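You operate a simulated robot arm through the tools that you are given. There is no shell and no other tool.

You are at the controls of a simulated robot arm. One attempt, no reset.

TASK
Scrub the oily mark off the ledge and dry the wet patch.
Fine: wet the yellow sponge on the dish of water for the oil, use the grey cloth for the wet patch, put both back where they lay. Leave the yellow cloth. What is to be rubbed or washed off counts as gone when no trace of it is left.

Only the result counts: the job must be done as asked and must still hold three seconds after the hand-in. Knocking over, shifting, dropping, spilling or breaking anything else fails it. Flat cloth is picked up by pressing the open fingertips on it (5 to 10 N) and closing them slowly along it; thin cloth reads only 2 to 8 mm in the jaws.

THE ROBOT
A 6-joint arm with a three-finger gripper, fixed in place. Base frame: the origin is at the foot of the arm, x ahead of it, y to its left, z up. Lengths are in mm, angles in degrees, forces in N, time in s.
Its first joint turns from -166.0 to 166.0 degrees. Payload 4.89 kg.
The tool frame sits at the grasp point between the pads (the TCP): z along the fingers, y along the line on which they close. The tips reach 30 mm beyond it. Largest opening 164 mm; the body of the gripper starts 125 mm behind the TCP.
Orientation is that of the tool frame in the base frame, as [roll, pitch, yaw] about the fixed x, y, z axes, in that order (R = Rz(yaw) Ry(pitch) Rx(roll)). With the fingers straight down and closing along the base's y, the tool's x points along the base's -x, its y along +y and its z along -z.

THE INTERFACE
- The arm moves only by the tool send_rows. Its argument "rows" is a list of rows, each an object (a shift or turn left out is 0, a gripper value left out holds the last) with "delta_rot": the turn, a rotation vector about the tool's x, y, z in degrees, a list of three; "slide": the shift along the tool's x, y, z in mm, a list of three; "jaw": the opening, from 0 (shut) to 1 (fully open). In form: [{"delta_rot": [ax, ay, az], "slide": [x, y, z], "jaw": jaw}, ...]. A call has 1 to 20 rows; each row shifts and turns the commanded pose from where the row before left it, along the tool's axes as they then stand. A row lasts 0.2 s, in which the tool goes at most 50 mm and 8.6 degrees; a call with a longer step from one row to the next is refused whole, and so is a gripper value outside its range. Where a pose cannot be reached the arm comes as near as it can. A force on the tool above 60 N (or 10 N above the force at the start of the call, whichever is more), or a blocked arm, ends the call early, and 0.2 s more pass. Each finger travels about 108 mm/s and halts on what it meets, pressing with about 42 N; the grip force reading is that of the motor and also rises with nothing between the fingers. The clock runs only during rows and for 0.2 s after the last one: add rows that do not move to give the fingers time. It gives the time, the measured TCP pose, the force on the tool (base axes), the opening and the grip force at its end, in the units of the frame above (readings bear some noise), with the torque about the TCP (base axes, N m) and any sound that the robot's microphone picked up.
- Cameras (640 x 400 px; columns grow to the right, rows downward): "scene" is fixed at [51.5, -648.5, 1702.3]; the picture's right is [-0.19, -0.98, 0.00], its down [-0.78, 0.15, -0.60] and it looks along [0.59, -0.11, -0.80] (base axes); focal length 373 px, centre (320, 200). "wrist" rides on the gripper at [76, -2, -152] in the tool frame; the picture's right is [0.02, 1.00, 0.00], its down [-0.88, 0.02, -0.47] and it looks along [-0.47, 0.01, 0.88] (tool axes); focal length 247 px, centre (320, 200). There is no depth. A picture from a camera that has moved, and an enlarged one, comes with that camera's place and axes in the base frame and with its lens.
- grab_frame(camera): a new picture of that camera. It takes no simulated time.
- raise_lower(by): slides the trunk up (or, below 0, down) by that many mm; the arm rides with it, the base frame stays. It gives what a move gives, with no picture.
- zoom(camera, box): a new picture of the part [left, top, right, bottom] of that camera's present view, enlarged. It takes no simulated time.
- job_done(): hands the job in; it is judged then, once.

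Nothing tells you positions but the pictures and the camera data. Unless the task says otherwise, let go and move clear before handing in.

The tools are called after "Emit:" as name(argument=value, ...) on one line, values as JSON. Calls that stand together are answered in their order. send_rows: Moves the arm, as the interface text tells. Its arguments: {"type":"object","properties":{"rows":{"type":"array"}},"required":["rows"]} The other tools are called the same way: raise_lower (by) slides the trunk up or down; grab_frame (camera) takes a picture; zoom (camera, box) takes an enlarged picture of a part of a camera's view; job_done () hands the job in.

At the start:

```text
t: 0.0
eef_pos: [403.7, -497.4, 1248.8]
tool_rot: [179.9, 0.0, -180.0]
force: [-0.2, -0.7, -0.2]
wrist_torque: [-0.01, -0.02, -0.03]
gripper_width: 163.8
grip_force: 0.0
trunk travel left (down, up): [-175.0, 215.0]
```

scene: 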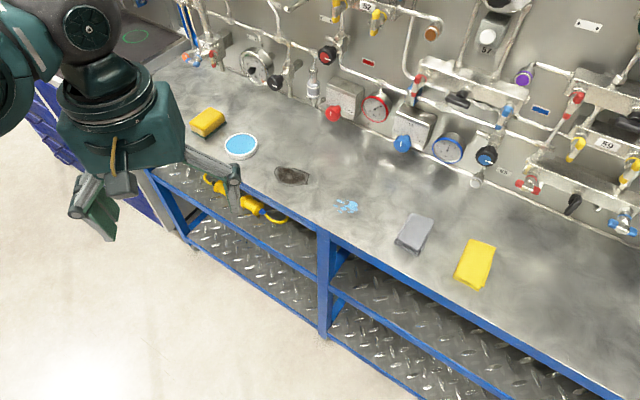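
wrist: 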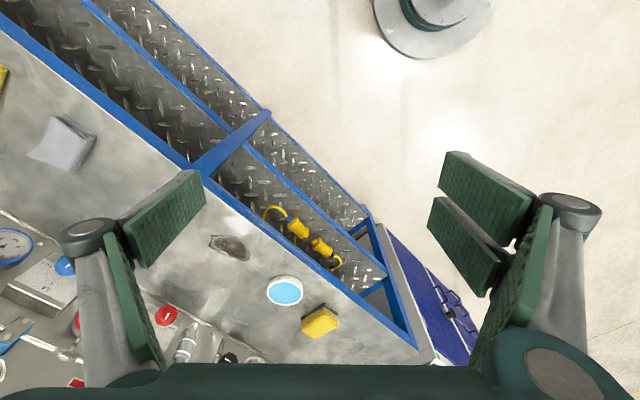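

The ledge runs diagonally at about z≈980. The sponge sits at roughly (900,-485), the dish (795,-573), the oil (672,-692), the wet patch (555,-805) and the grey cloth (453,-940). I'll zoom in for detail before moving.

Emit:
zoom(camera="scene", box=[160, 80, 320, 200])

Emit:
zoom(camera="scene", box=[300, 160, 520, 310])

Emit:
zoom(camera="wrist", box=[180, 200, 400, 380])

```text
3.33 times, centred on (240, 140) of scene
camera zoom: at [51.5, -648.5, 1702.3], right [-0.19, -0.98, 0.0], down [-0.78, 0.15, -0.6], along [0.59, -0.11, -0.8], focal length 1242 px, centre (587, 400)
```

zoom: 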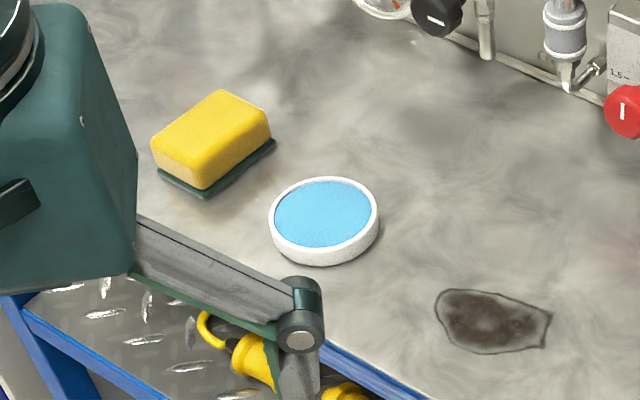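

```text
2.67 times, centred on (410, 235) of scene
camera zoom: at [51.5, -648.5, 1702.3], right [-0.19, -0.98, 0.0], down [-0.78, 0.15, -0.6], along [0.59, -0.11, -0.8], focal length 994 px, centre (80, 107)
```

zoom: 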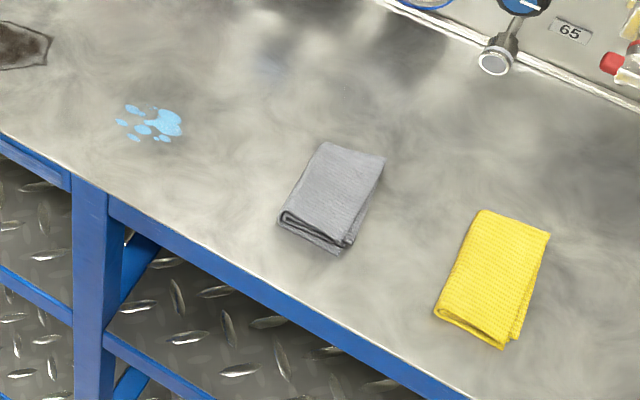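

```text
2.22 times, centred on (290, 290) of wrist
camera zoom: at [327.0, -500.0, 1401.7], right [-0.02, 1.0, 0.0], down [0.88, 0.02, 0.47], along [0.47, 0.01, -0.88], focal length 549 px, centre (387, 0)
```

zoom: 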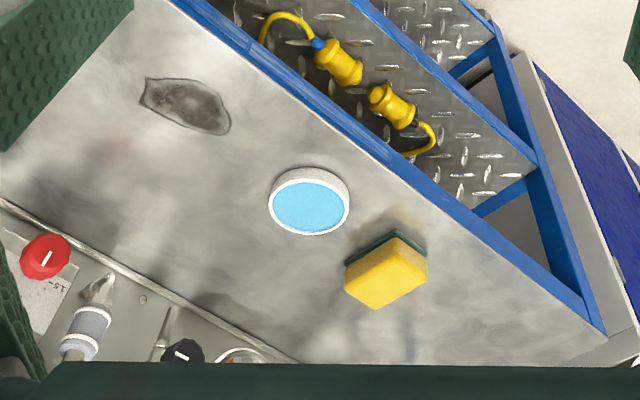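

The sponge's long side points towards the wall, and its short side, about 52 mm, lies along the ledge. I'll turn the tool so the fingers close along the ledge, then fly above the left part of it for a closer look.

Emit:
send_rows(rows=[{"delta_rot": [0, 0, 7.7], "jaw": 1}, {"delta_rot": [0, 0, 7.7]}, {"delta_rot": [0, 0, 7.7]}, {"delta_rot": [0, 0, 7.7]}, {"delta_rot": [0, 0, 7.7]}, {"slide": [-26, 22.9, 4.9]}, {"slide": [-26, 22.9, 4.9]}, {"slide": [-26, 22.9, 4.9]}, {"slide": [-26, 22.9, 4.9]}, {"slide": [-26, 22.9, 4.9]}, {"slide": [-26, 22.9, 4.9]}, {"slide": [-26, 22.9, 4.9]}, {"slide": [-26, 22.9, 4.9]}, {"slide": [-26, 22.9, 4.9]}, {"slide": [-26, 22.9, 4.9]}, {"slide": [0, 0, 0]}])

Emit:
grab_frame(camera="wrist")

Emit:
grab_frame(camera="scene")

```text
t: 3.4
eef_pos: [751.3, -478.8, 1199.5]
tool_rot: [180.0, 0.0, 141.5]
force: [0.2, 0.2, -0.7]
wrist_torque: [0.03, 0.13, -0.03]
gripper_width: 163.8
grip_force: 0.2
trunk travel left (down, up): [-175.0, 215.0]
```

```text
taken
camera wrist: at [689.8, -433.7, 1352.8], right [0.6, 0.8, 0.0], down [0.7, -0.53, 0.47], along [0.38, -0.29, -0.88], focal length 247 px, centre (320, 200)
```

wrist: 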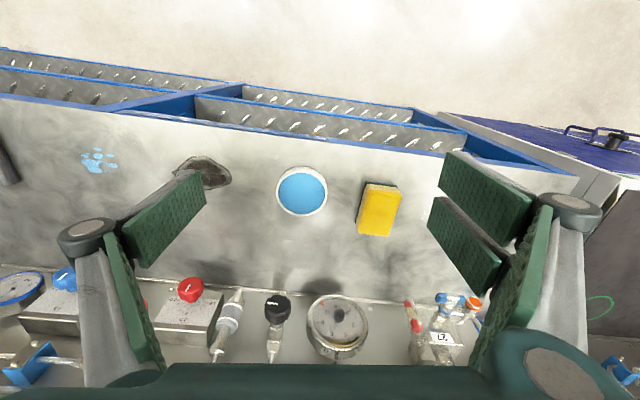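

```text
taken
```

scene: 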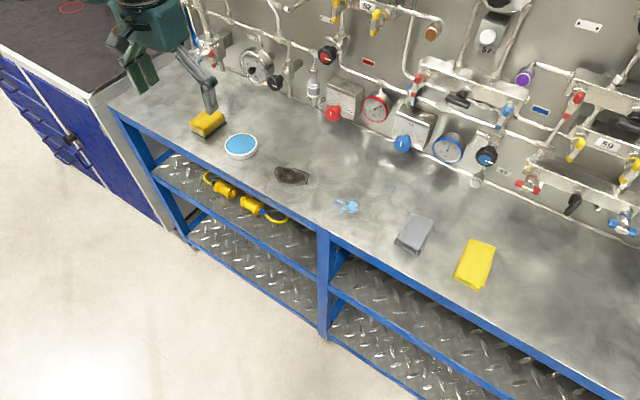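

Emit:
zoom(camera="wrist", box=[260, 140, 420, 260])

Emit:
zoom(camera="scene", box=[160, 70, 300, 180])

Emit:
zoom(camera="wrist", box=[60, 120, 260, 260])

```text
3.33 times, centred on (340, 200) of wrist
camera zoom: at [689.8, -433.7, 1352.8], right [0.6, 0.8, 0.0], down [0.7, -0.53, 0.47], along [0.38, -0.29, -0.88], focal length 823 px, centre (253, 200)
```

zoom: 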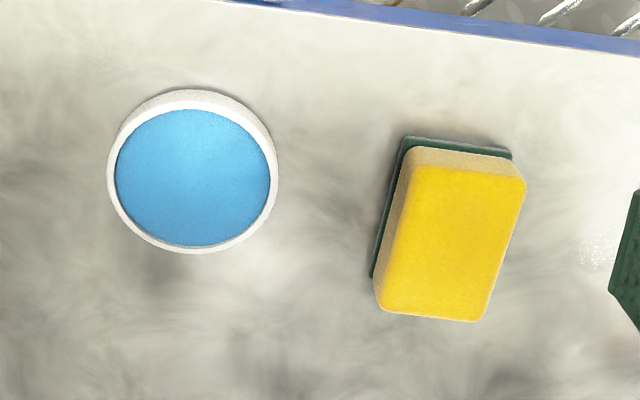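

```text
3.64 times, centred on (230, 125) of scene
camera zoom: at [51.5, -648.5, 1702.3], right [-0.19, -0.98, 0.0], down [-0.78, 0.15, -0.6], along [0.59, -0.11, -0.8], focal length 1355 px, centre (647, 473)
```

zoom: 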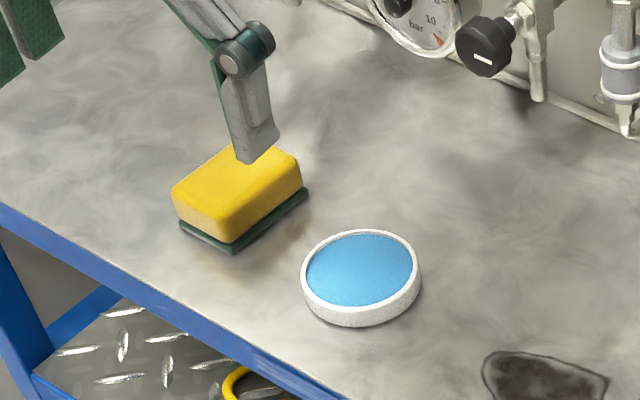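

```text
2.86 times, centred on (160, 190) of wrist
camera zoom: at [689.8, -433.7, 1352.8], right [0.6, 0.8, 0.0], down [0.7, -0.53, 0.47], along [0.38, -0.29, -0.88], focal length 706 px, centre (777, 229)
```

zoom: 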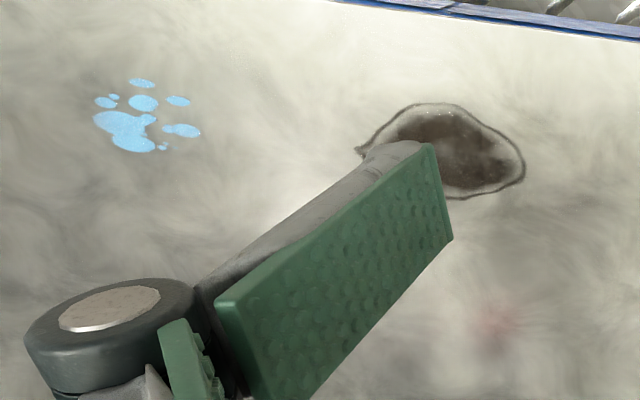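

The sponge's top is centred near (914,-485,1007), with its short side at 45°. I'll turn to match and test whether the arm can get over it with the tool straight down.

Emit:
send_rows(rows=[{"delta_rot": [0, 0, 6.5]}, {"slide": [-19.9, 18.5, 18]}, {"slide": [-19.9, 18.5, 18]}, {"slide": [-19.9, 18.5, 18]}, {"slide": [-19.9, 18.5, 18]}, {"slide": [-19.9, 18.5, 18]}, {"slide": [-19.9, 18.5, 18]}, {"slide": [0, 0, 0]}, {"slide": [0, 0, 0]}])

Emit:
grab_frame(camera="wrist")

Emit:
grab_frame(camera="scene")

```text
t: 5.4
eef_pos: [912.1, -484.6, 1091.0]
tool_rot: [180.0, 0.0, 134.9]
force: [-0.8, 0.0, -1.5]
wrist_torque: [0.0, 0.08, 0.02]
gripper_width: 163.8
grip_force: 0.0
trunk travel left (down, up): [-175.0, 215.0]
```

```text
taken
camera wrist: at [857.7, -433.3, 1244.2], right [0.69, 0.72, 0.0], down [0.64, -0.61, 0.47], along [0.34, -0.33, -0.88], focal length 247 px, centre (320, 200)
```

wrist: 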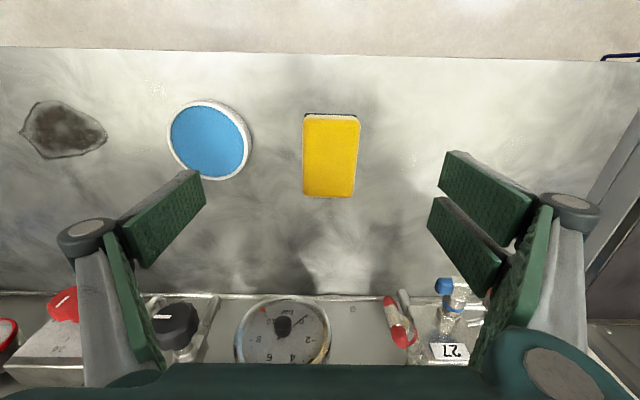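

```text
taken
```

scene: 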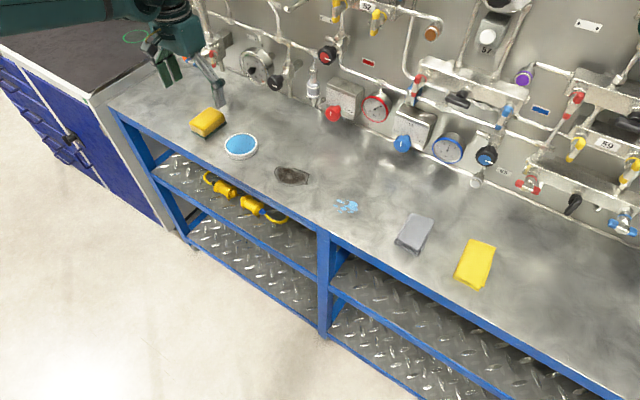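

Emit:
zoom(camera="wrist", box=[150, 90, 390, 220])

Emit:
zoom(camera="scene", box=[130, 60, 270, 170])

```text
2.67 times, centred on (270, 155) of wrist
camera zoom: at [857.7, -433.3, 1244.2], right [0.69, 0.72, 0.0], down [0.64, -0.61, 0.47], along [0.34, -0.33, -0.88], focal length 659 px, centre (453, 320)
```

zoom: 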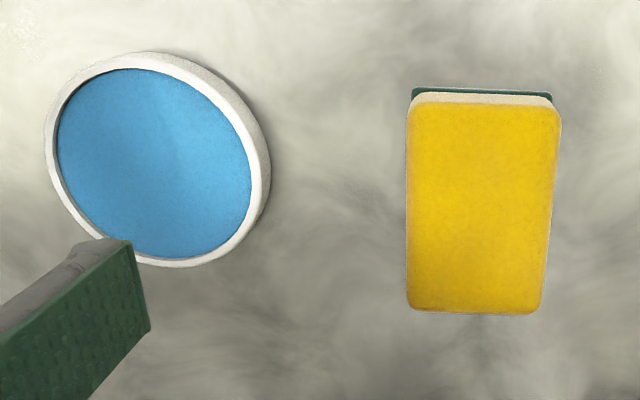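

```text
3.64 times, centred on (200, 115) of scene
camera zoom: at [51.5, -648.5, 1702.3], right [-0.19, -0.98, 0.0], down [-0.78, 0.15, -0.6], along [0.59, -0.11, -0.8], focal length 1355 px, centre (756, 509)
```

zoom: 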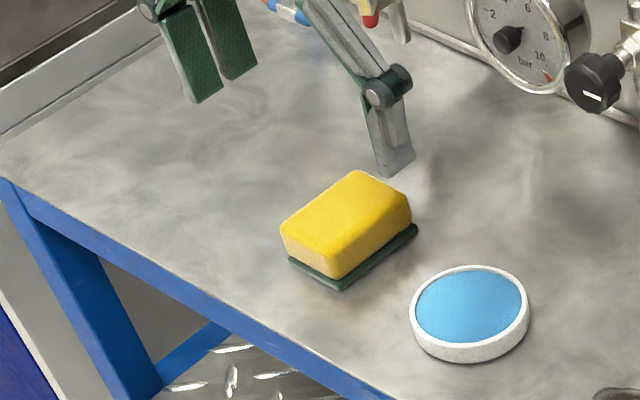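

Reach is fine here. Comparing the two views puts the sponge top nearer z≈995 at (926,-485), and the water at z≈972. I'll narrow the jaws so they miss the dish, centre over the sponge and come down a little.

Emit:
send_rows(rows=[{"jaw": 0.61}, {"jaw": 0.61}, {"jaw": 0.61}, {"slide": [-5, 4.8, 15.5]}, {"slide": [-5, 4.8, 15.5]}, {"slide": [0, 0, 0]}, {"slide": [0, 0, 0]}])

Emit:
grab_frame(camera="wrist")

Emit:
zoom(camera="scene", box=[130, 60, 270, 170])

```text
t: 7.0
eef_pos: [926.9, -485.1, 1061.1]
tool_rot: [-180.0, 0.0, 134.9]
force: [0.6, -0.7, 0.1]
wrist_torque: [0.02, 0.03, -0.02]
gripper_width: 100.1
grip_force: 0.0
trunk travel left (down, up): [-175.0, 215.0]
```

```text
taken
camera wrist: at [871.7, -433.7, 1213.1], right [0.69, 0.72, 0.0], down [0.64, -0.61, 0.47], along [0.34, -0.33, -0.88], focal length 247 px, centre (320, 200)
```

wrist: 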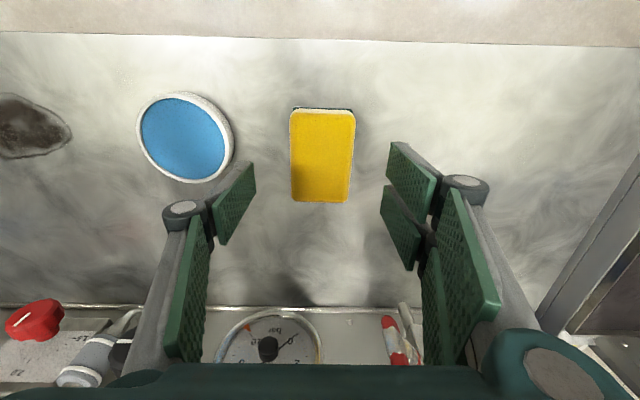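

```text
3.64 times, centred on (200, 115) of scene
camera zoom: at [51.5, -648.5, 1702.3], right [-0.19, -0.98, 0.0], down [-0.78, 0.15, -0.6], along [0.59, -0.11, -0.8], focal length 1355 px, centre (756, 509)
```

zoom: 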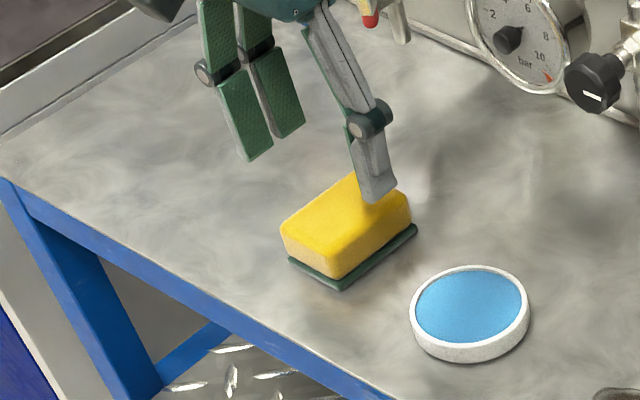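

The jaws are centred on the sponge and clear of the dish. I'll lower them beside the sponge to find the ledge height.

Emit:
send_rows(rows=[{"slide": [0, 0, 14]}, {"slide": [0, 0, 14]}, {"slide": [0, 0, 14]}, {"slide": [0, 0, 12]}, {"slide": [0, 0, 0]}])

Emit:
zoom(camera="scene", box=[130, 60, 270, 170])

Emit:
grab_frame(camera="wrist")

```text
t: 8.2
eef_pos: [926.0, -487.4, 1006.3]
tool_rot: [-180.0, 0.0, 135.0]
force: [-0.4, -0.7, -0.7]
wrist_torque: [-0.05, -0.02, 0.02]
gripper_width: 100.0
grip_force: 0.2
trunk travel left (down, up): [-175.0, 215.0]
```

```text
3.64 times, centred on (200, 115) of scene
camera zoom: at [51.5, -648.5, 1702.3], right [-0.19, -0.98, 0.0], down [-0.78, 0.15, -0.6], along [0.59, -0.11, -0.8], focal length 1355 px, centre (756, 509)
```

zoom: 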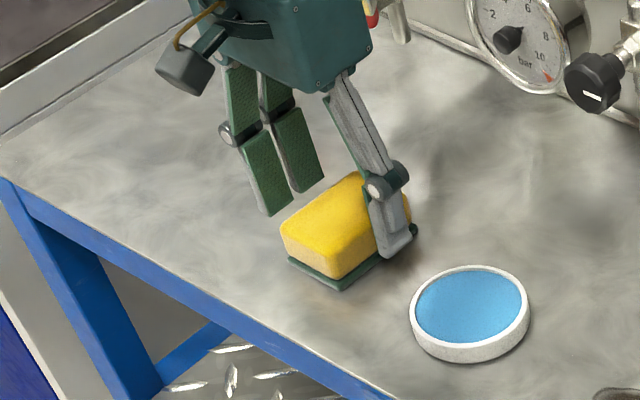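

```text
taken
camera wrist: at [871.1, -434.2, 1159.5], right [0.69, 0.72, 0.0], down [0.64, -0.61, 0.47], along [0.34, -0.33, -0.88], focal length 247 px, centre (320, 200)
```

wrist: 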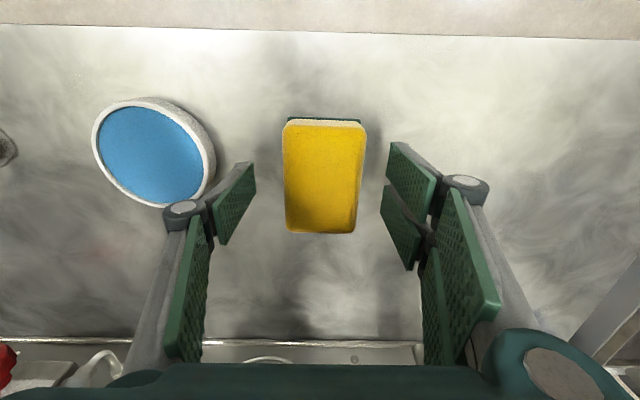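

Emit:
send_rows(rows=[{"slide": [0, 0, 3]}, {"slide": [0, 0, 3]}, {"slide": [0, 0, 0]}])

Emit:
send_rows(rows=[{"slide": [0, 0, 2]}, {"slide": [0, 0, 2]}, {"slide": [0, 0, 0]}])

```text
t: 9.0
eef_pos: [926.5, -485.7, 1000.7]
tool_rot: [180.0, 0.0, 135.0]
force: [0.7, -0.1, 0.1]
wrist_torque: [-0.01, -0.01, 0.0]
gripper_width: 100.1
grip_force: 0.0
trunk travel left (down, up): [-175.0, 215.0]
```

```text
t: 9.8
eef_pos: [926.4, -486.6, 996.5]
tool_rot: [-180.0, 0.0, 134.9]
force: [0.4, -1.0, 0.5]
wrist_torque: [0.0, 0.01, 0.02]
gripper_width: 100.1
grip_force: 0.1
trunk travel left (down, up): [-175.0, 215.0]
```

Emit:
send_rows(rows=[{"slide": [0, 0, 1.5]}, {"slide": [0, 0, 1.5]}, {"slide": [0, 0, 0]}])

Emit:
zoom(camera="scene", box=[170, 90, 270, 165])

```text
t: 10.6
eef_pos: [926.9, -485.4, 993.6]
tool_rot: [180.0, -0.1, 135.0]
force: [-0.7, -0.4, -0.6]
wrist_torque: [0.01, 0.01, 0.0]
gripper_width: 100.0
grip_force: 0.0
trunk travel left (down, up): [-175.0, 215.0]
```

```text
5.33 times, centred on (220, 128) of scene
camera zoom: at [51.5, -648.5, 1702.3], right [-0.19, -0.98, 0.0], down [-0.78, 0.15, -0.6], along [0.59, -0.11, -0.8], focal length 1988 px, centre (853, 587)
```

zoom: 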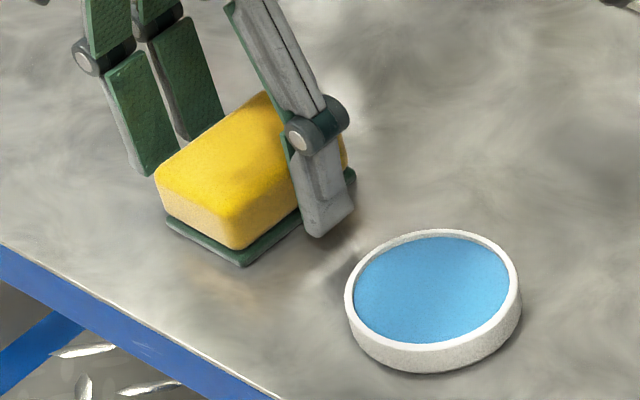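

Emit:
send_rows(rows=[{"slide": [0, 0, 1.5]}, {"slide": [0, 0, 1.5]}, {"slide": [0, 0, 0]}])

Emit:
send_rows(rows=[{"slide": [0, 0, 1.5]}, {"slide": [0, 0, 1.5]}, {"slide": [0, 0, 0]}])

```text
t: 11.4
eef_pos: [925.6, -485.5, 990.1]
tool_rot: [180.0, 0.0, 135.0]
force: [0.4, -0.5, -0.3]
wrist_torque: [-0.03, 0.02, 0.02]
gripper_width: 99.9
grip_force: 0.0
trunk travel left (down, up): [-175.0, 215.0]
```

```text
t: 12.2
eef_pos: [926.5, -486.5, 987.8]
tool_rot: [-180.0, 0.0, 135.0]
force: [0.4, -0.4, -0.1]
wrist_torque: [-0.01, 0.01, -0.01]
gripper_width: 100.2
grip_force: 0.0
trunk travel left (down, up): [-175.0, 215.0]
```

Emit:
send_rows(rows=[{"slide": [0, 0, 1.5]}, {"slide": [0, 0, 1.5]}, {"slide": [0, 0, 0]}])

Emit:
zoom(camera="scene", box=[170, 90, 270, 165])

Emit:
grab_frame(camera="wrist")

```text
t: 13.0
eef_pos: [925.3, -486.7, 984.2]
tool_rot: [180.0, 0.0, 134.9]
force: [0.0, -0.3, -0.3]
wrist_torque: [-0.01, -0.01, -0.01]
gripper_width: 100.0
grip_force: 0.0
trunk travel left (down, up): [-175.0, 215.0]
```

```text
5.33 times, centred on (220, 128) of scene
camera zoom: at [51.5, -648.5, 1702.3], right [-0.19, -0.98, 0.0], down [-0.78, 0.15, -0.6], along [0.59, -0.11, -0.8], focal length 1988 px, centre (853, 587)
```

zoom: 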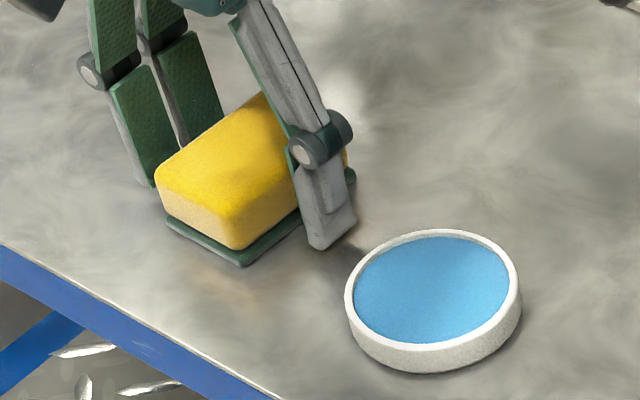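

```text
taken
camera wrist: at [870.9, -434.1, 1137.7], right [0.69, 0.72, 0.0], down [0.64, -0.61, 0.47], along [0.34, -0.33, -0.88], focal length 247 px, centre (320, 200)
```

wrist: 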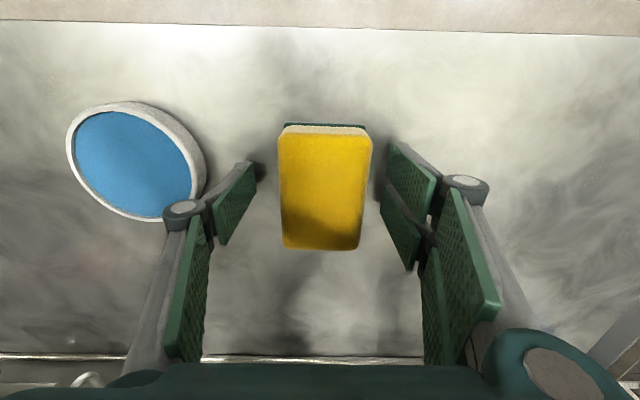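

Emit:
send_rows(rows=[{"slide": [0, 0, 1.5]}, {"slide": [0, 0, 1.5]}, {"slide": [0, 0, 0]}])

Emit:
send_rows(rows=[{"slide": [0, 0, 1]}, {"slide": [0, 0, 1]}, {"slide": [0, 0, 0]}])

```text
t: 13.8
eef_pos: [924.7, -486.4, 981.5]
tool_rot: [179.9, 0.0, 135.0]
force: [-0.3, -0.1, 0.1]
wrist_torque: [-0.04, -0.03, 0.01]
gripper_width: 100.1
grip_force: 0.0
trunk travel left (down, up): [-175.0, 215.0]
```

```text
t: 14.6
eef_pos: [925.8, -485.3, 979.0]
tool_rot: [-180.0, 0.0, 135.0]
force: [0.3, -0.1, 0.1]
wrist_torque: [0.0, 0.02, -0.04]
gripper_width: 100.1
grip_force: 0.1
trunk travel left (down, up): [-175.0, 215.0]
```

Emit:
send_rows(rows=[{"slide": [0, 0, 1]}, {"slide": [0, 0, 1]}, {"slide": [0, 0, 0]}])

Emit:
send_rows(rows=[{"slide": [0, 0, 1]}, {"slide": [0, 0, 1]}, {"slide": [0, 0, 0]}])

Emit:
zoom(camera="scene", box=[170, 90, 270, 165])

```text
t: 15.4
eef_pos: [924.9, -487.1, 977.2]
tool_rot: [-180.0, 0.1, 135.0]
force: [0.3, -0.3, 0.1]
wrist_torque: [-0.02, 0.0, 0.02]
gripper_width: 100.2
grip_force: 0.0
trunk travel left (down, up): [-175.0, 215.0]
```

```text
t: 16.2
eef_pos: [925.3, -485.3, 975.7]
tool_rot: [-180.0, 0.0, 135.0]
force: [-0.7, 0.8, 1.3]
wrist_torque: [0.01, -0.01, -0.02]
gripper_width: 100.1
grip_force: 0.1
trunk travel left (down, up): [-175.0, 215.0]
```

```text
5.33 times, centred on (220, 128) of scene
camera zoom: at [51.5, -648.5, 1702.3], right [-0.19, -0.98, 0.0], down [-0.78, 0.15, -0.6], along [0.59, -0.11, -0.8], focal length 1988 px, centre (853, 587)
```

zoom: 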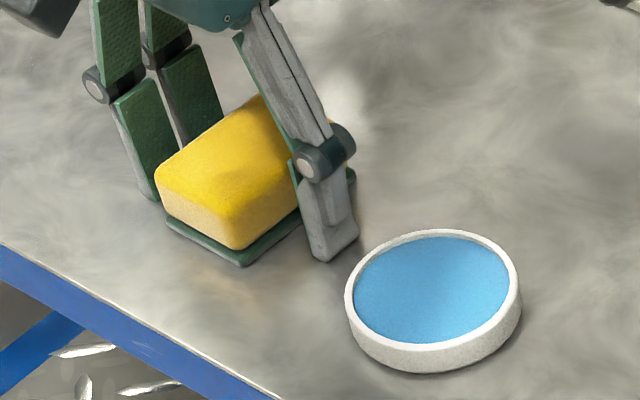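

Emit:
send_rows(rows=[{"slide": [0, 0, 1]}, {"slide": [0, 0, 0]}])

Emit:
send_rows(rows=[{"slide": [0, 0, 1]}, {"slide": [0, 0, 0]}])

```text
t: 16.8
eef_pos: [925.9, -486.5, 973.7]
tool_rot: [-180.0, 0.0, 135.1]
force: [2.1, -1.5, 11.3]
wrist_torque: [0.21, -0.26, -0.14]
gripper_width: 100.3
grip_force: 0.3
trunk travel left (down, up): [-175.0, 215.0]
```

```text
t: 17.4
eef_pos: [925.0, -486.2, 973.9]
tool_rot: [180.0, 0.2, 135.1]
force: [3.5, -4.7, 17.4]
wrist_torque: [0.13, -0.62, -0.4]
gripper_width: 97.8
grip_force: 0.0
trunk travel left (down, up): [-175.0, 215.0]
```

The tips meet the ledge at TCP z≈974.5, so the ledge top is at about 944.5. I'll lift 14 mm and close slowly on the sponge.

Emit:
send_rows(rows=[{"slide": [0, 0, -5]}, {"slide": [0, 0, -5]}, {"slide": [0, 0, -5]}, {"slide": [0, 0, 0]}, {"jaw": 0.5}, {"jaw": 0.45}, {"jaw": 0.42}, {"jaw": 0.39}, {"jaw": 0.37}, {"jaw": 0.35}, {"jaw": 0.33}, {"jaw": 0.31}, {"jaw": 0.31}])

Emit:
zoom(camera="scene", box=[170, 90, 270, 165])

Emit:
grab_frame(camera="wrist")

```text
t: 20.2
eef_pos: [926.0, -486.6, 988.7]
tool_rot: [180.0, -0.1, 135.0]
force: [0.6, 0.3, 0.5]
wrist_torque: [0.03, -0.01, -0.02]
gripper_width: 58.9
grip_force: 41.5
trunk travel left (down, up): [-175.0, 215.0]
```

```text
5.33 times, centred on (220, 128) of scene
camera zoom: at [51.5, -648.5, 1702.3], right [-0.19, -0.98, 0.0], down [-0.78, 0.15, -0.6], along [0.59, -0.11, -0.8], focal length 1988 px, centre (853, 587)
```

zoom: 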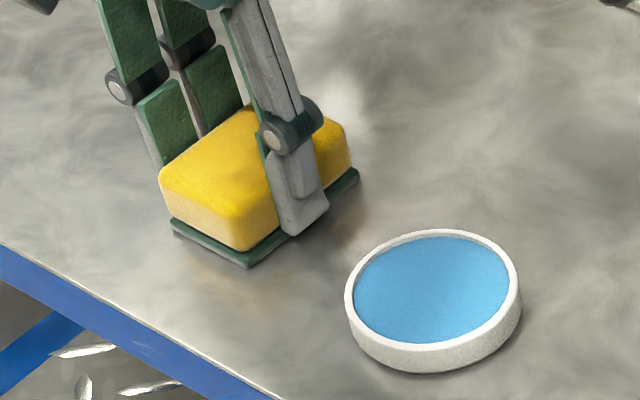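

```text
taken
camera wrist: at [870.7, -434.2, 1141.7], right [0.69, 0.72, 0.0], down [0.64, -0.61, 0.47], along [0.34, -0.33, -0.88], focal length 247 px, centre (320, 200)
```

wrist: 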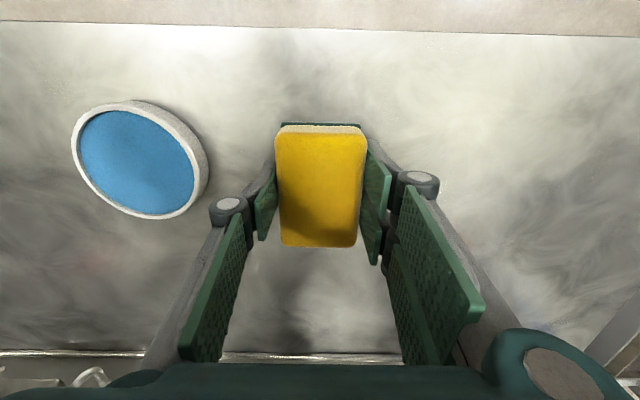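

The sponge is held at 58.9 mm. I'll lift it and carry it over the dish.

Emit:
send_rows(rows=[{"slide": [0, 0, -8], "jaw": 0.31}, {"slide": [0, 0, -12]}, {"slide": [0, 0, -15]}, {"slide": [0, 0, -15]}, {"slide": [0, 0, -15]}, {"slide": [0, 0, -15]}, {"slide": [2.1, -22.6, 0]}, {"slide": [2.1, -22.6, 0]}, {"slide": [2.1, -22.6, 0]}, {"slide": [2.1, -22.6, 0]}, {"slide": [2.1, -22.6, 0]}, {"slide": [2.2, -22.8, 0]}, {"slide": [0, 0, 0]}, {"slide": [0, 0, 0]}])

Emit:
grab_frame(camera="wrist")

Emit:
zoom(camera="scene", box=[170, 80, 310, 190])

```text
t: 23.2
eef_pos: [820.7, -572.9, 1068.5]
tool_rot: [-179.9, -0.1, 135.0]
force: [1.1, 0.6, 0.4]
wrist_torque: [0.0, -0.04, 0.03]
gripper_width: 58.7
grip_force: 42.4
trunk travel left (down, up): [-175.0, 215.0]
```

```text
taken
camera wrist: at [765.9, -520.7, 1222.0], right [0.69, 0.72, 0.0], down [0.64, -0.61, 0.47], along [0.34, -0.33, -0.88], focal length 247 px, centre (320, 200)
```

wrist: 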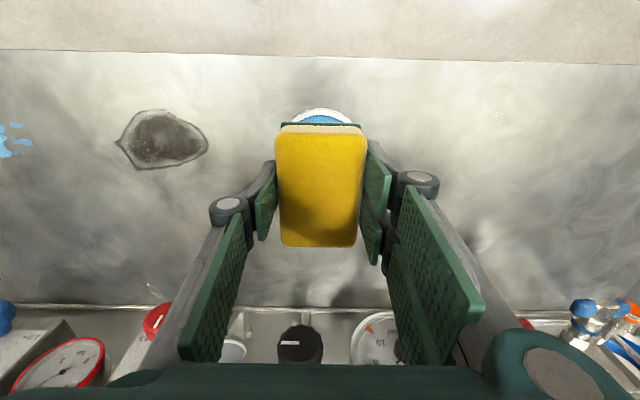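

```text
3.64 times, centred on (240, 135) of scene
camera zoom: at [51.5, -648.5, 1702.3], right [-0.19, -0.98, 0.0], down [-0.78, 0.15, -0.6], along [0.59, -0.11, -0.8], focal length 1355 px, centre (611, 436)
```

zoom: 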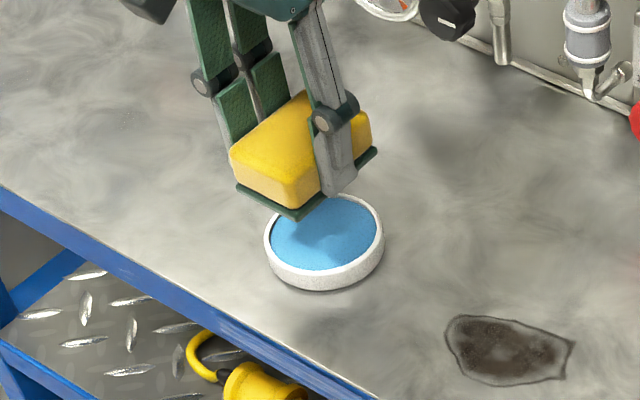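

Emit:
send_rows(rows=[{"slide": [0, 0, 12]}, {"slide": [0, 0, 12]}, {"slide": [0, 0, 12]}, {"slide": [0, 0, 8]}, {"slide": [0, 0, 0]}])

Emit:
zoom(camera="scene", box=[190, 100, 290, 175])

Emit:
grab_frame(camera="wrist")

```text
t: 24.4
eef_pos: [821.9, -573.9, 1025.2]
tool_rot: [180.0, 0.0, 135.1]
force: [0.5, -0.6, -0.1]
wrist_torque: [0.01, 0.0, 0.0]
gripper_width: 58.7
grip_force: 41.9
trunk travel left (down, up): [-175.0, 215.0]
```

```text
5.33 times, centred on (240, 138) of scene
camera zoom: at [51.5, -648.5, 1702.3], right [-0.19, -0.98, 0.0], down [-0.78, 0.15, -0.6], along [0.59, -0.11, -0.8], focal length 1988 px, centre (747, 533)
```

zoom: 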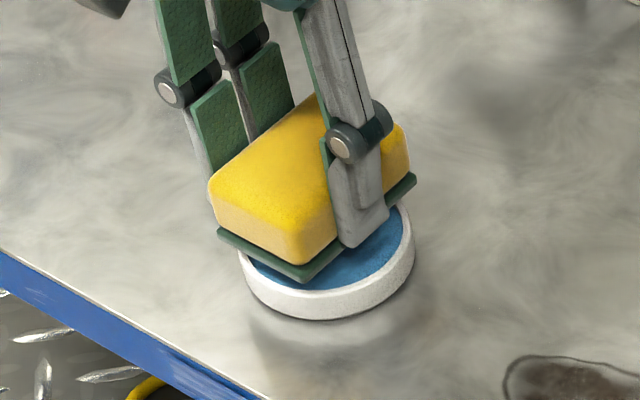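

```text
taken
camera wrist: at [766.6, -521.2, 1177.7], right [0.69, 0.72, 0.0], down [0.64, -0.61, 0.47], along [0.34, -0.33, -0.88], focal length 247 px, centre (320, 200)
```

wrist: 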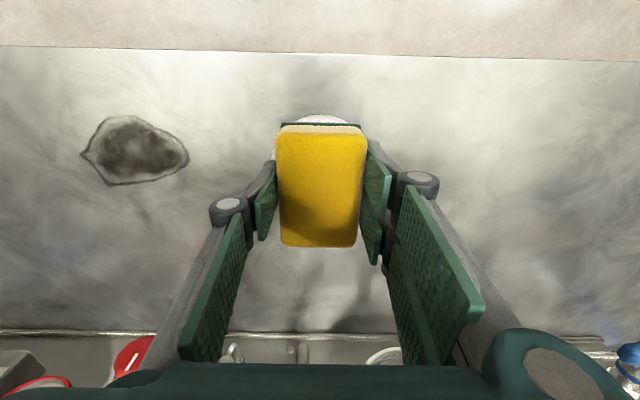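

Centred over the dish. I'll lower in small steps while watching the force.

Emit:
send_rows(rows=[{"slide": [0, 0, 3]}, {"slide": [0, 0, 3]}, {"slide": [0, 0, 0]}])

Emit:
send_rows(rows=[{"slide": [0, 0, 2]}, {"slide": [0, 0, 2]}, {"slide": [0, 0, 0]}])

Emit:
send_rows(rows=[{"slide": [0, 0, 1.5]}, {"slide": [0, 0, 1.5]}, {"slide": [0, 0, 0]}])

```text
t: 25.2
eef_pos: [820.7, -573.8, 1017.9]
tool_rot: [-180.0, 0.0, 135.0]
force: [0.8, 0.0, 0.1]
wrist_torque: [0.01, 0.0, 0.0]
gripper_width: 58.7
grip_force: 42.3
trunk travel left (down, up): [-175.0, 215.0]
```

```text
t: 26.0
eef_pos: [821.3, -573.4, 1014.9]
tool_rot: [-179.9, 0.0, 135.1]
force: [0.5, -0.2, 0.4]
wrist_torque: [-0.01, 0.01, 0.0]
gripper_width: 58.6
grip_force: 41.5
trunk travel left (down, up): [-175.0, 215.0]
```

```text
t: 26.8
eef_pos: [821.5, -572.6, 1012.0]
tool_rot: [180.0, 0.0, 135.0]
force: [-0.9, -0.1, -0.1]
wrist_torque: [0.0, -0.01, 0.01]
gripper_width: 58.9
grip_force: 41.8
trunk travel left (down, up): [-175.0, 215.0]
```

Emit:
send_rows(rows=[{"slide": [0, 0, 1]}, {"slide": [0, 0, 1]}, {"slide": [0, 0, 0]}])

Emit:
send_rows(rows=[{"slide": [0, 0, 1]}, {"slide": [0, 0, 1]}, {"slide": [0, 0, 0]}])

Emit:
zoom(camera="scene", box=[190, 100, 290, 175])

```text
t: 27.6
eef_pos: [820.0, -573.4, 1009.7]
tool_rot: [180.0, 0.0, 135.0]
force: [0.0, 0.3, -0.9]
wrist_torque: [0.03, 0.01, -0.01]
gripper_width: 58.8
grip_force: 41.4
trunk travel left (down, up): [-175.0, 215.0]
```

```text
t: 28.4
eef_pos: [821.2, -573.2, 1007.5]
tool_rot: [179.9, -0.1, 135.0]
force: [0.2, 0.7, 0.5]
wrist_torque: [0.02, 0.03, 0.0]
gripper_width: 58.6
grip_force: 41.6
trunk travel left (down, up): [-175.0, 215.0]
```

```text
5.33 times, centred on (240, 138) of scene
camera zoom: at [51.5, -648.5, 1702.3], right [-0.19, -0.98, 0.0], down [-0.78, 0.15, -0.6], along [0.59, -0.11, -0.8], focal length 1988 px, centre (747, 533)
```

zoom: 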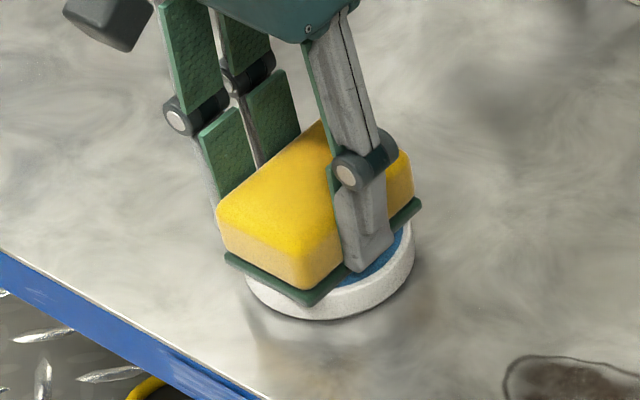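

Emit:
send_rows(rows=[{"slide": [0, 0, 1]}, {"slide": [0, 0, 1]}, {"slide": [0, 0, 0]}])

Emit:
send_rows(rows=[{"slide": [0, 0, 1]}, {"slide": [0, 0, 1]}, {"slide": [0, 0, 0]}])

Emit:
zoom(camera="scene", box=[190, 100, 290, 175])

```text
t: 29.2
eef_pos: [821.0, -572.8, 1005.3]
tool_rot: [179.9, 0.1, 135.0]
force: [-0.3, -0.7, 4.0]
wrist_torque: [-0.01, -0.02, -0.02]
gripper_width: 58.8
grip_force: 42.0
trunk travel left (down, up): [-175.0, 215.0]
```

```text
t: 30.0
eef_pos: [820.2, -573.1, 1005.1]
tool_rot: [180.0, 0.1, 135.1]
force: [7.4, -7.3, 36.3]
wrist_torque: [-0.23, -0.26, -0.02]
gripper_width: 58.7
grip_force: 42.0
trunk travel left (down, up): [-175.0, 215.0]
```

```text
5.33 times, centred on (240, 138) of scene
camera zoom: at [51.5, -648.5, 1702.3], right [-0.19, -0.98, 0.0], down [-0.78, 0.15, -0.6], along [0.59, -0.11, -0.8], focal length 1988 px, centre (747, 533)
```

zoom: 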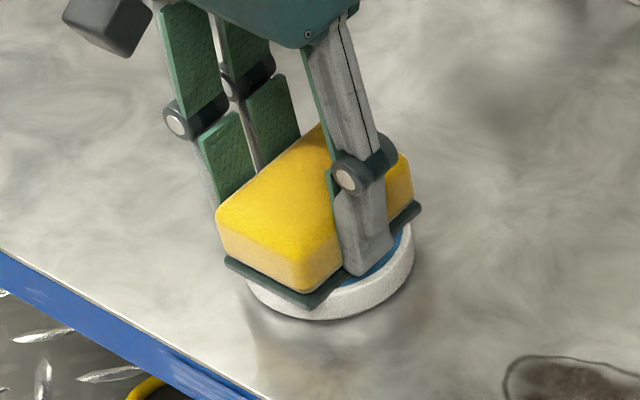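

Rim contact comes at TCP z≈1005. I'll ease off, lift and see whether the sponge and dish look changed.

Emit:
send_rows(rows=[{"slide": [0, 0, -1]}, {"slide": [0, 0, -1]}, {"slide": [0, 0, 0]}])

Emit:
send_rows(rows=[{"slide": [0, 0, -5]}, {"slide": [0, 0, -10]}, {"slide": [0, 0, -15]}, {"slide": [0, 0, -15]}, {"slide": [0, 0, -10]}, {"slide": [0, 0, 0]}])

Emit:
zoom(camera="scene", box=[190, 80, 290, 175])

Emit:
zoom(camera="wrist", box=[220, 80, 420, 270])

```text
t: 30.8
eef_pos: [820.8, -573.5, 1007.0]
tool_rot: [180.0, 0.0, 135.0]
force: [-2.8, 1.2, 7.8]
wrist_torque: [0.07, 0.12, -0.02]
gripper_width: 59.0
grip_force: 41.9
trunk travel left (down, up): [-175.0, 215.0]
```

```text
t: 32.2
eef_pos: [821.1, -574.0, 1059.3]
tool_rot: [-180.0, 0.1, 134.9]
force: [-0.3, 0.8, -0.4]
wrist_torque: [-0.02, -0.02, 0.02]
gripper_width: 58.7
grip_force: 41.8
trunk travel left (down, up): [-175.0, 215.0]
```

```text
4.21 times, centred on (240, 128) of scene
camera zoom: at [51.5, -648.5, 1702.3], right [-0.19, -0.98, 0.0], down [-0.78, 0.15, -0.6], along [0.59, -0.11, -0.8], focal length 1569 px, centre (657, 505)
```

zoom: 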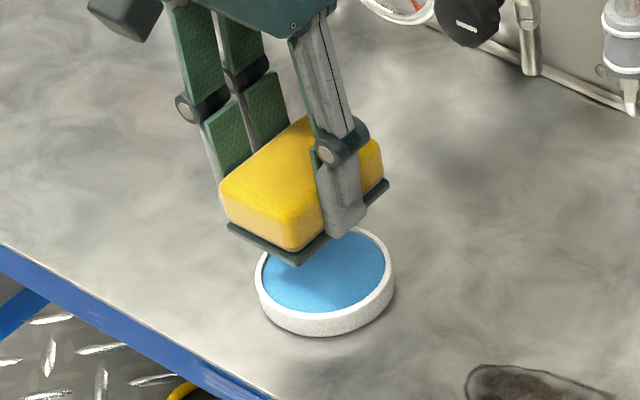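

```text
2.11 times, centred on (320, 175) of wrist
camera zoom: at [765.7, -521.5, 1213.8], right [0.69, 0.72, 0.0], down [0.64, -0.61, 0.47], along [0.34, -0.33, -0.88], focal length 520 px, centre (320, 253)
```

zoom: 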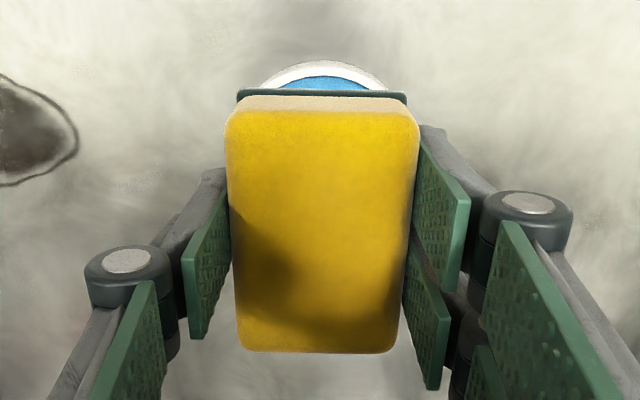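

The dish hasn't moved. The oil spans about 103 × 70 mm, centred near (695,-699). I'll carry the sponge there and lower it gently.

Emit:
send_rows(rows=[{"slide": [0.3, -17.7, 0], "jaw": 0.31}, {"slide": [0.3, -17.8, 0]}, {"slide": [0.3, -17.8, 0]}, {"slide": [0.3, -17.8, 0]}, {"slide": [0.3, -17.8, 0]}, {"slide": [0.3, -17.8, 0]}, {"slide": [0.3, -17.8, 0]}, {"slide": [0.3, -17.8, 0]}, {"slide": [0.3, -17.8, 0]}, {"slide": [0.3, -17.8, 0]}, {"slide": [0, 0, 15]}, {"slide": [0, 0, 15]}, {"slide": [0, 0, 15]}, {"slide": [0, 0, 10]}, {"slide": [0, 0, 5]}, {"slide": [0, 0, 0]}])

Emit:
grab_frame(camera="wrist")

Emit:
zoom(camera="scene", box=[210, 100, 370, 220])

```text
t: 35.6
eef_pos: [692.3, -696.9, 1000.3]
tool_rot: [180.0, 0.0, 135.0]
force: [-0.2, 0.3, 0.1]
wrist_torque: [0.02, 0.03, -0.02]
gripper_width: 58.8
grip_force: 42.1
trunk travel left (down, up): [-175.0, 215.0]
```

```text
taken
camera wrist: at [637.6, -645.1, 1153.5], right [0.69, 0.72, 0.0], down [0.64, -0.61, 0.47], along [0.34, -0.33, -0.88], focal length 247 px, centre (320, 200)
```

wrist: 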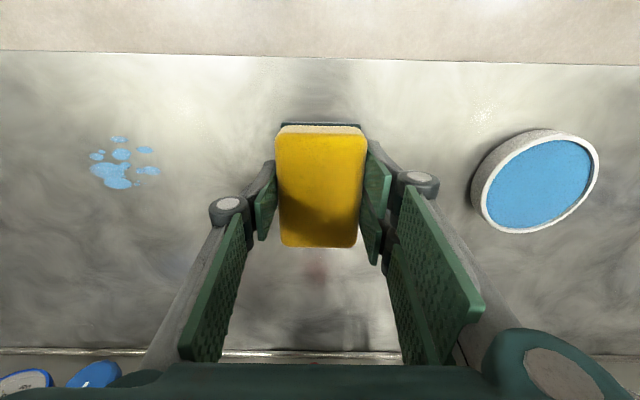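

```text
3.33 times, centred on (290, 160) of scene
camera zoom: at [51.5, -648.5, 1702.3], right [-0.19, -0.98, 0.0], down [-0.78, 0.15, -0.6], along [0.59, -0.11, -0.8], focal length 1242 px, centre (420, 333)
```

zoom: 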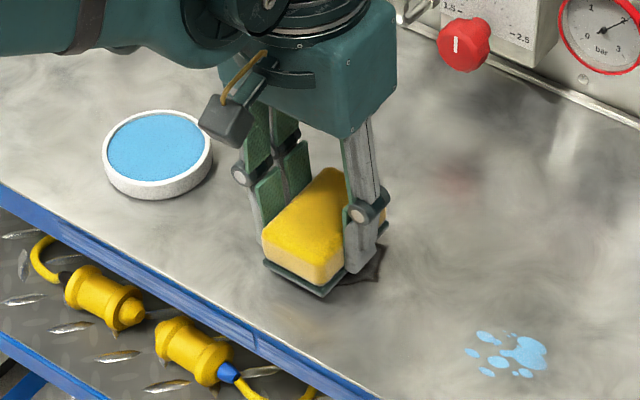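

Emit:
send_rows(rows=[{"slide": [0, 0, 4]}, {"slide": [0, 0, 4]}, {"slide": [0, 0, 3]}, {"slide": [0, 0, 0]}])

Emit:
send_rows(rows=[{"slide": [0, 0, 1]}, {"slide": [0, 0, 0.5]}, {"slide": [0, 0, 0]}])

```text
t: 36.6
eef_pos: [693.3, -696.9, 988.8]
tool_rot: [180.0, 0.0, 134.9]
force: [-0.4, 0.2, -1.2]
wrist_torque: [0.01, -0.05, -0.04]
gripper_width: 58.6
grip_force: 41.8
trunk travel left (down, up): [-175.0, 215.0]
```

```text
t: 37.4
eef_pos: [692.6, -696.9, 989.0]
tool_rot: [-179.9, 0.1, 135.1]
force: [0.6, -1.1, 5.8]
wrist_torque: [0.03, -0.01, -0.01]
gripper_width: 58.8
grip_force: 41.8
trunk travel left (down, up): [-175.0, 215.0]
```

Light contact. I'll press slightly more and make the first strokes along the ledge.

Emit:
send_rows(rows=[{"slide": [0, 0, 0.6]}, {"slide": [0, -12, 0]}, {"slide": [0, -12, 0]}, {"slide": [0, -12, 0]}, {"slide": [0, -10, 0]}, {"slide": [0, 12, 0]}, {"slide": [0, 12, 0]}, {"slide": [0, 12, 0]}, {"slide": [0, 12, 0]}, {"slide": [0, 12, 0]}, {"slide": [0, 12, 0]}, {"slide": [0, 12, 0]}, {"slide": [0, 8, 0]}, {"slide": [0, 0, 0]}])

Emit:
zoom(camera="scene", box=[210, 100, 370, 220])

Emit:
grab_frame(camera="wrist")

```text
t: 40.4
eef_pos: [724.8, -665.3, 988.4]
tool_rot: [-180.0, -0.1, 135.0]
force: [-4.3, -3.3, 14.4]
wrist_torque: [-0.07, 0.14, 0.02]
gripper_width: 58.6
grip_force: 42.6
trunk travel left (down, up): [-175.0, 215.0]
```

```text
3.33 times, centred on (290, 160) of scene
camera zoom: at [51.5, -648.5, 1702.3], right [-0.19, -0.98, 0.0], down [-0.78, 0.15, -0.6], along [0.59, -0.11, -0.8], focal length 1242 px, centre (420, 333)
```

zoom: 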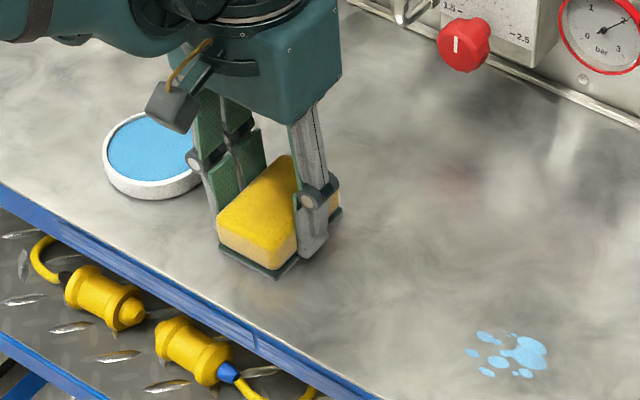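

```text
taken
camera wrist: at [670.1, -612.1, 1141.1], right [0.69, 0.72, 0.0], down [0.64, -0.61, 0.47], along [0.34, -0.33, -0.88], focal length 247 px, centre (320, 200)
```

wrist: 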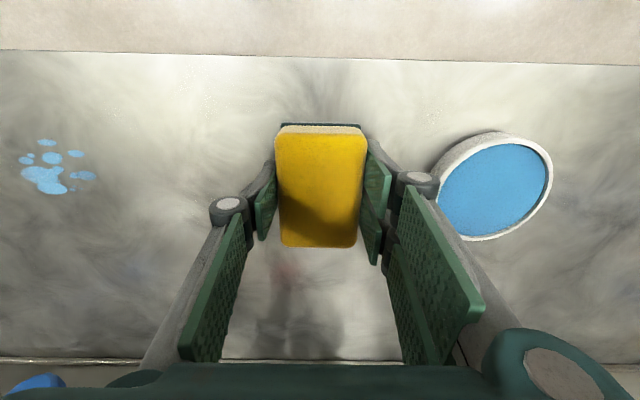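

The oil is coming off, so the sponge is wet. I'll make more strokes with a small sideways offset to cover the margins, then lift and look.

Emit:
send_rows(rows=[{"slide": [0, -13, 0]}, {"slide": [0, -13, 0]}, {"slide": [0, -13, 0]}, {"slide": [0, -13, 0]}, {"slide": [0, -13, 0]}, {"slide": [0, -13, 0]}, {"slide": [0, -13, 0]}, {"slide": [10, 0, 0]}, {"slide": [0, 13, 0]}, {"slide": [0, 13, 0]}, {"slide": [0, 13, 0]}, {"slide": [0, 13, 0]}, {"slide": [0, 13, 0]}, {"slide": [0, 13, 0]}, {"slide": [0, 13, 0]}, {"slide": [0, 6, 0]}, {"slide": [-10, 0, 0]}, {"slide": [-10, 0, 0]}])

Emit:
send_rows(rows=[{"slide": [0, -13, 0]}, {"slide": [0, -13, 0]}, {"slide": [0, -13, 0]}, {"slide": [0, -13, 0]}, {"slide": [0, -13, 0]}, {"slide": [0, -13, 0]}, {"slide": [0, -13, 0]}, {"slide": [0, -6, 0]}, {"slide": [0, 0, 0]}, {"slide": [0, 0, -8]}, {"slide": [0, 0, -12]}, {"slide": [0, 0, -15]}, {"slide": [0, 0, -15]}, {"slide": [0, 0, -15]}, {"slide": [0, 0, -15]}, {"slide": [0, 0, 0]}])

Emit:
zoom(camera="scene", box=[210, 100, 370, 220])

Emit:
grab_frame(camera="wrist")

```text
t: 44.2
eef_pos: [736.6, -666.6, 987.5]
tool_rot: [179.9, 0.0, 134.9]
force: [-2.7, 4.3, 10.7]
wrist_torque: [0.21, 0.05, 0.02]
gripper_width: 58.4
grip_force: 42.5
trunk travel left (down, up): [-175.0, 215.0]
```

```text
t: 47.6
eef_pos: [669.3, -736.9, 1067.3]
tool_rot: [-180.0, 0.1, 135.0]
force: [0.3, 0.9, -0.2]
wrist_torque: [-0.02, -0.02, 0.0]
gripper_width: 58.8
grip_force: 42.5
trunk travel left (down, up): [-175.0, 215.0]
```

```text
3.33 times, centred on (290, 160) of scene
camera zoom: at [51.5, -648.5, 1702.3], right [-0.19, -0.98, 0.0], down [-0.78, 0.15, -0.6], along [0.59, -0.11, -0.8], focal length 1242 px, centre (420, 333)
```

zoom: 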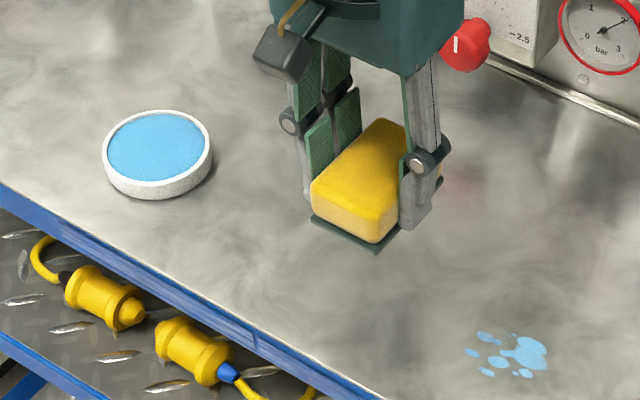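

```text
taken
camera wrist: at [613.3, -683.6, 1220.8], right [0.69, 0.72, 0.0], down [0.64, -0.61, 0.47], along [0.34, -0.33, -0.88], focal length 247 px, centre (320, 200)
```

wrist: 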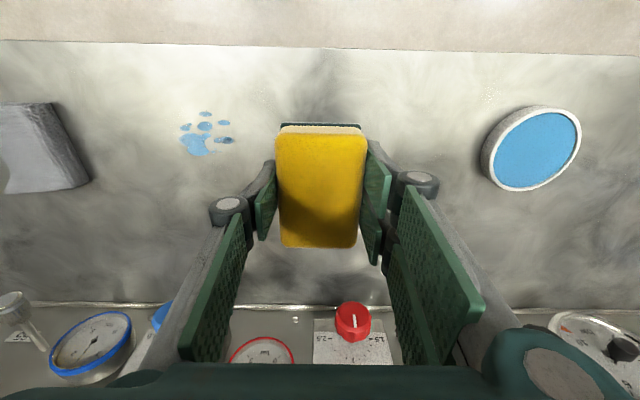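

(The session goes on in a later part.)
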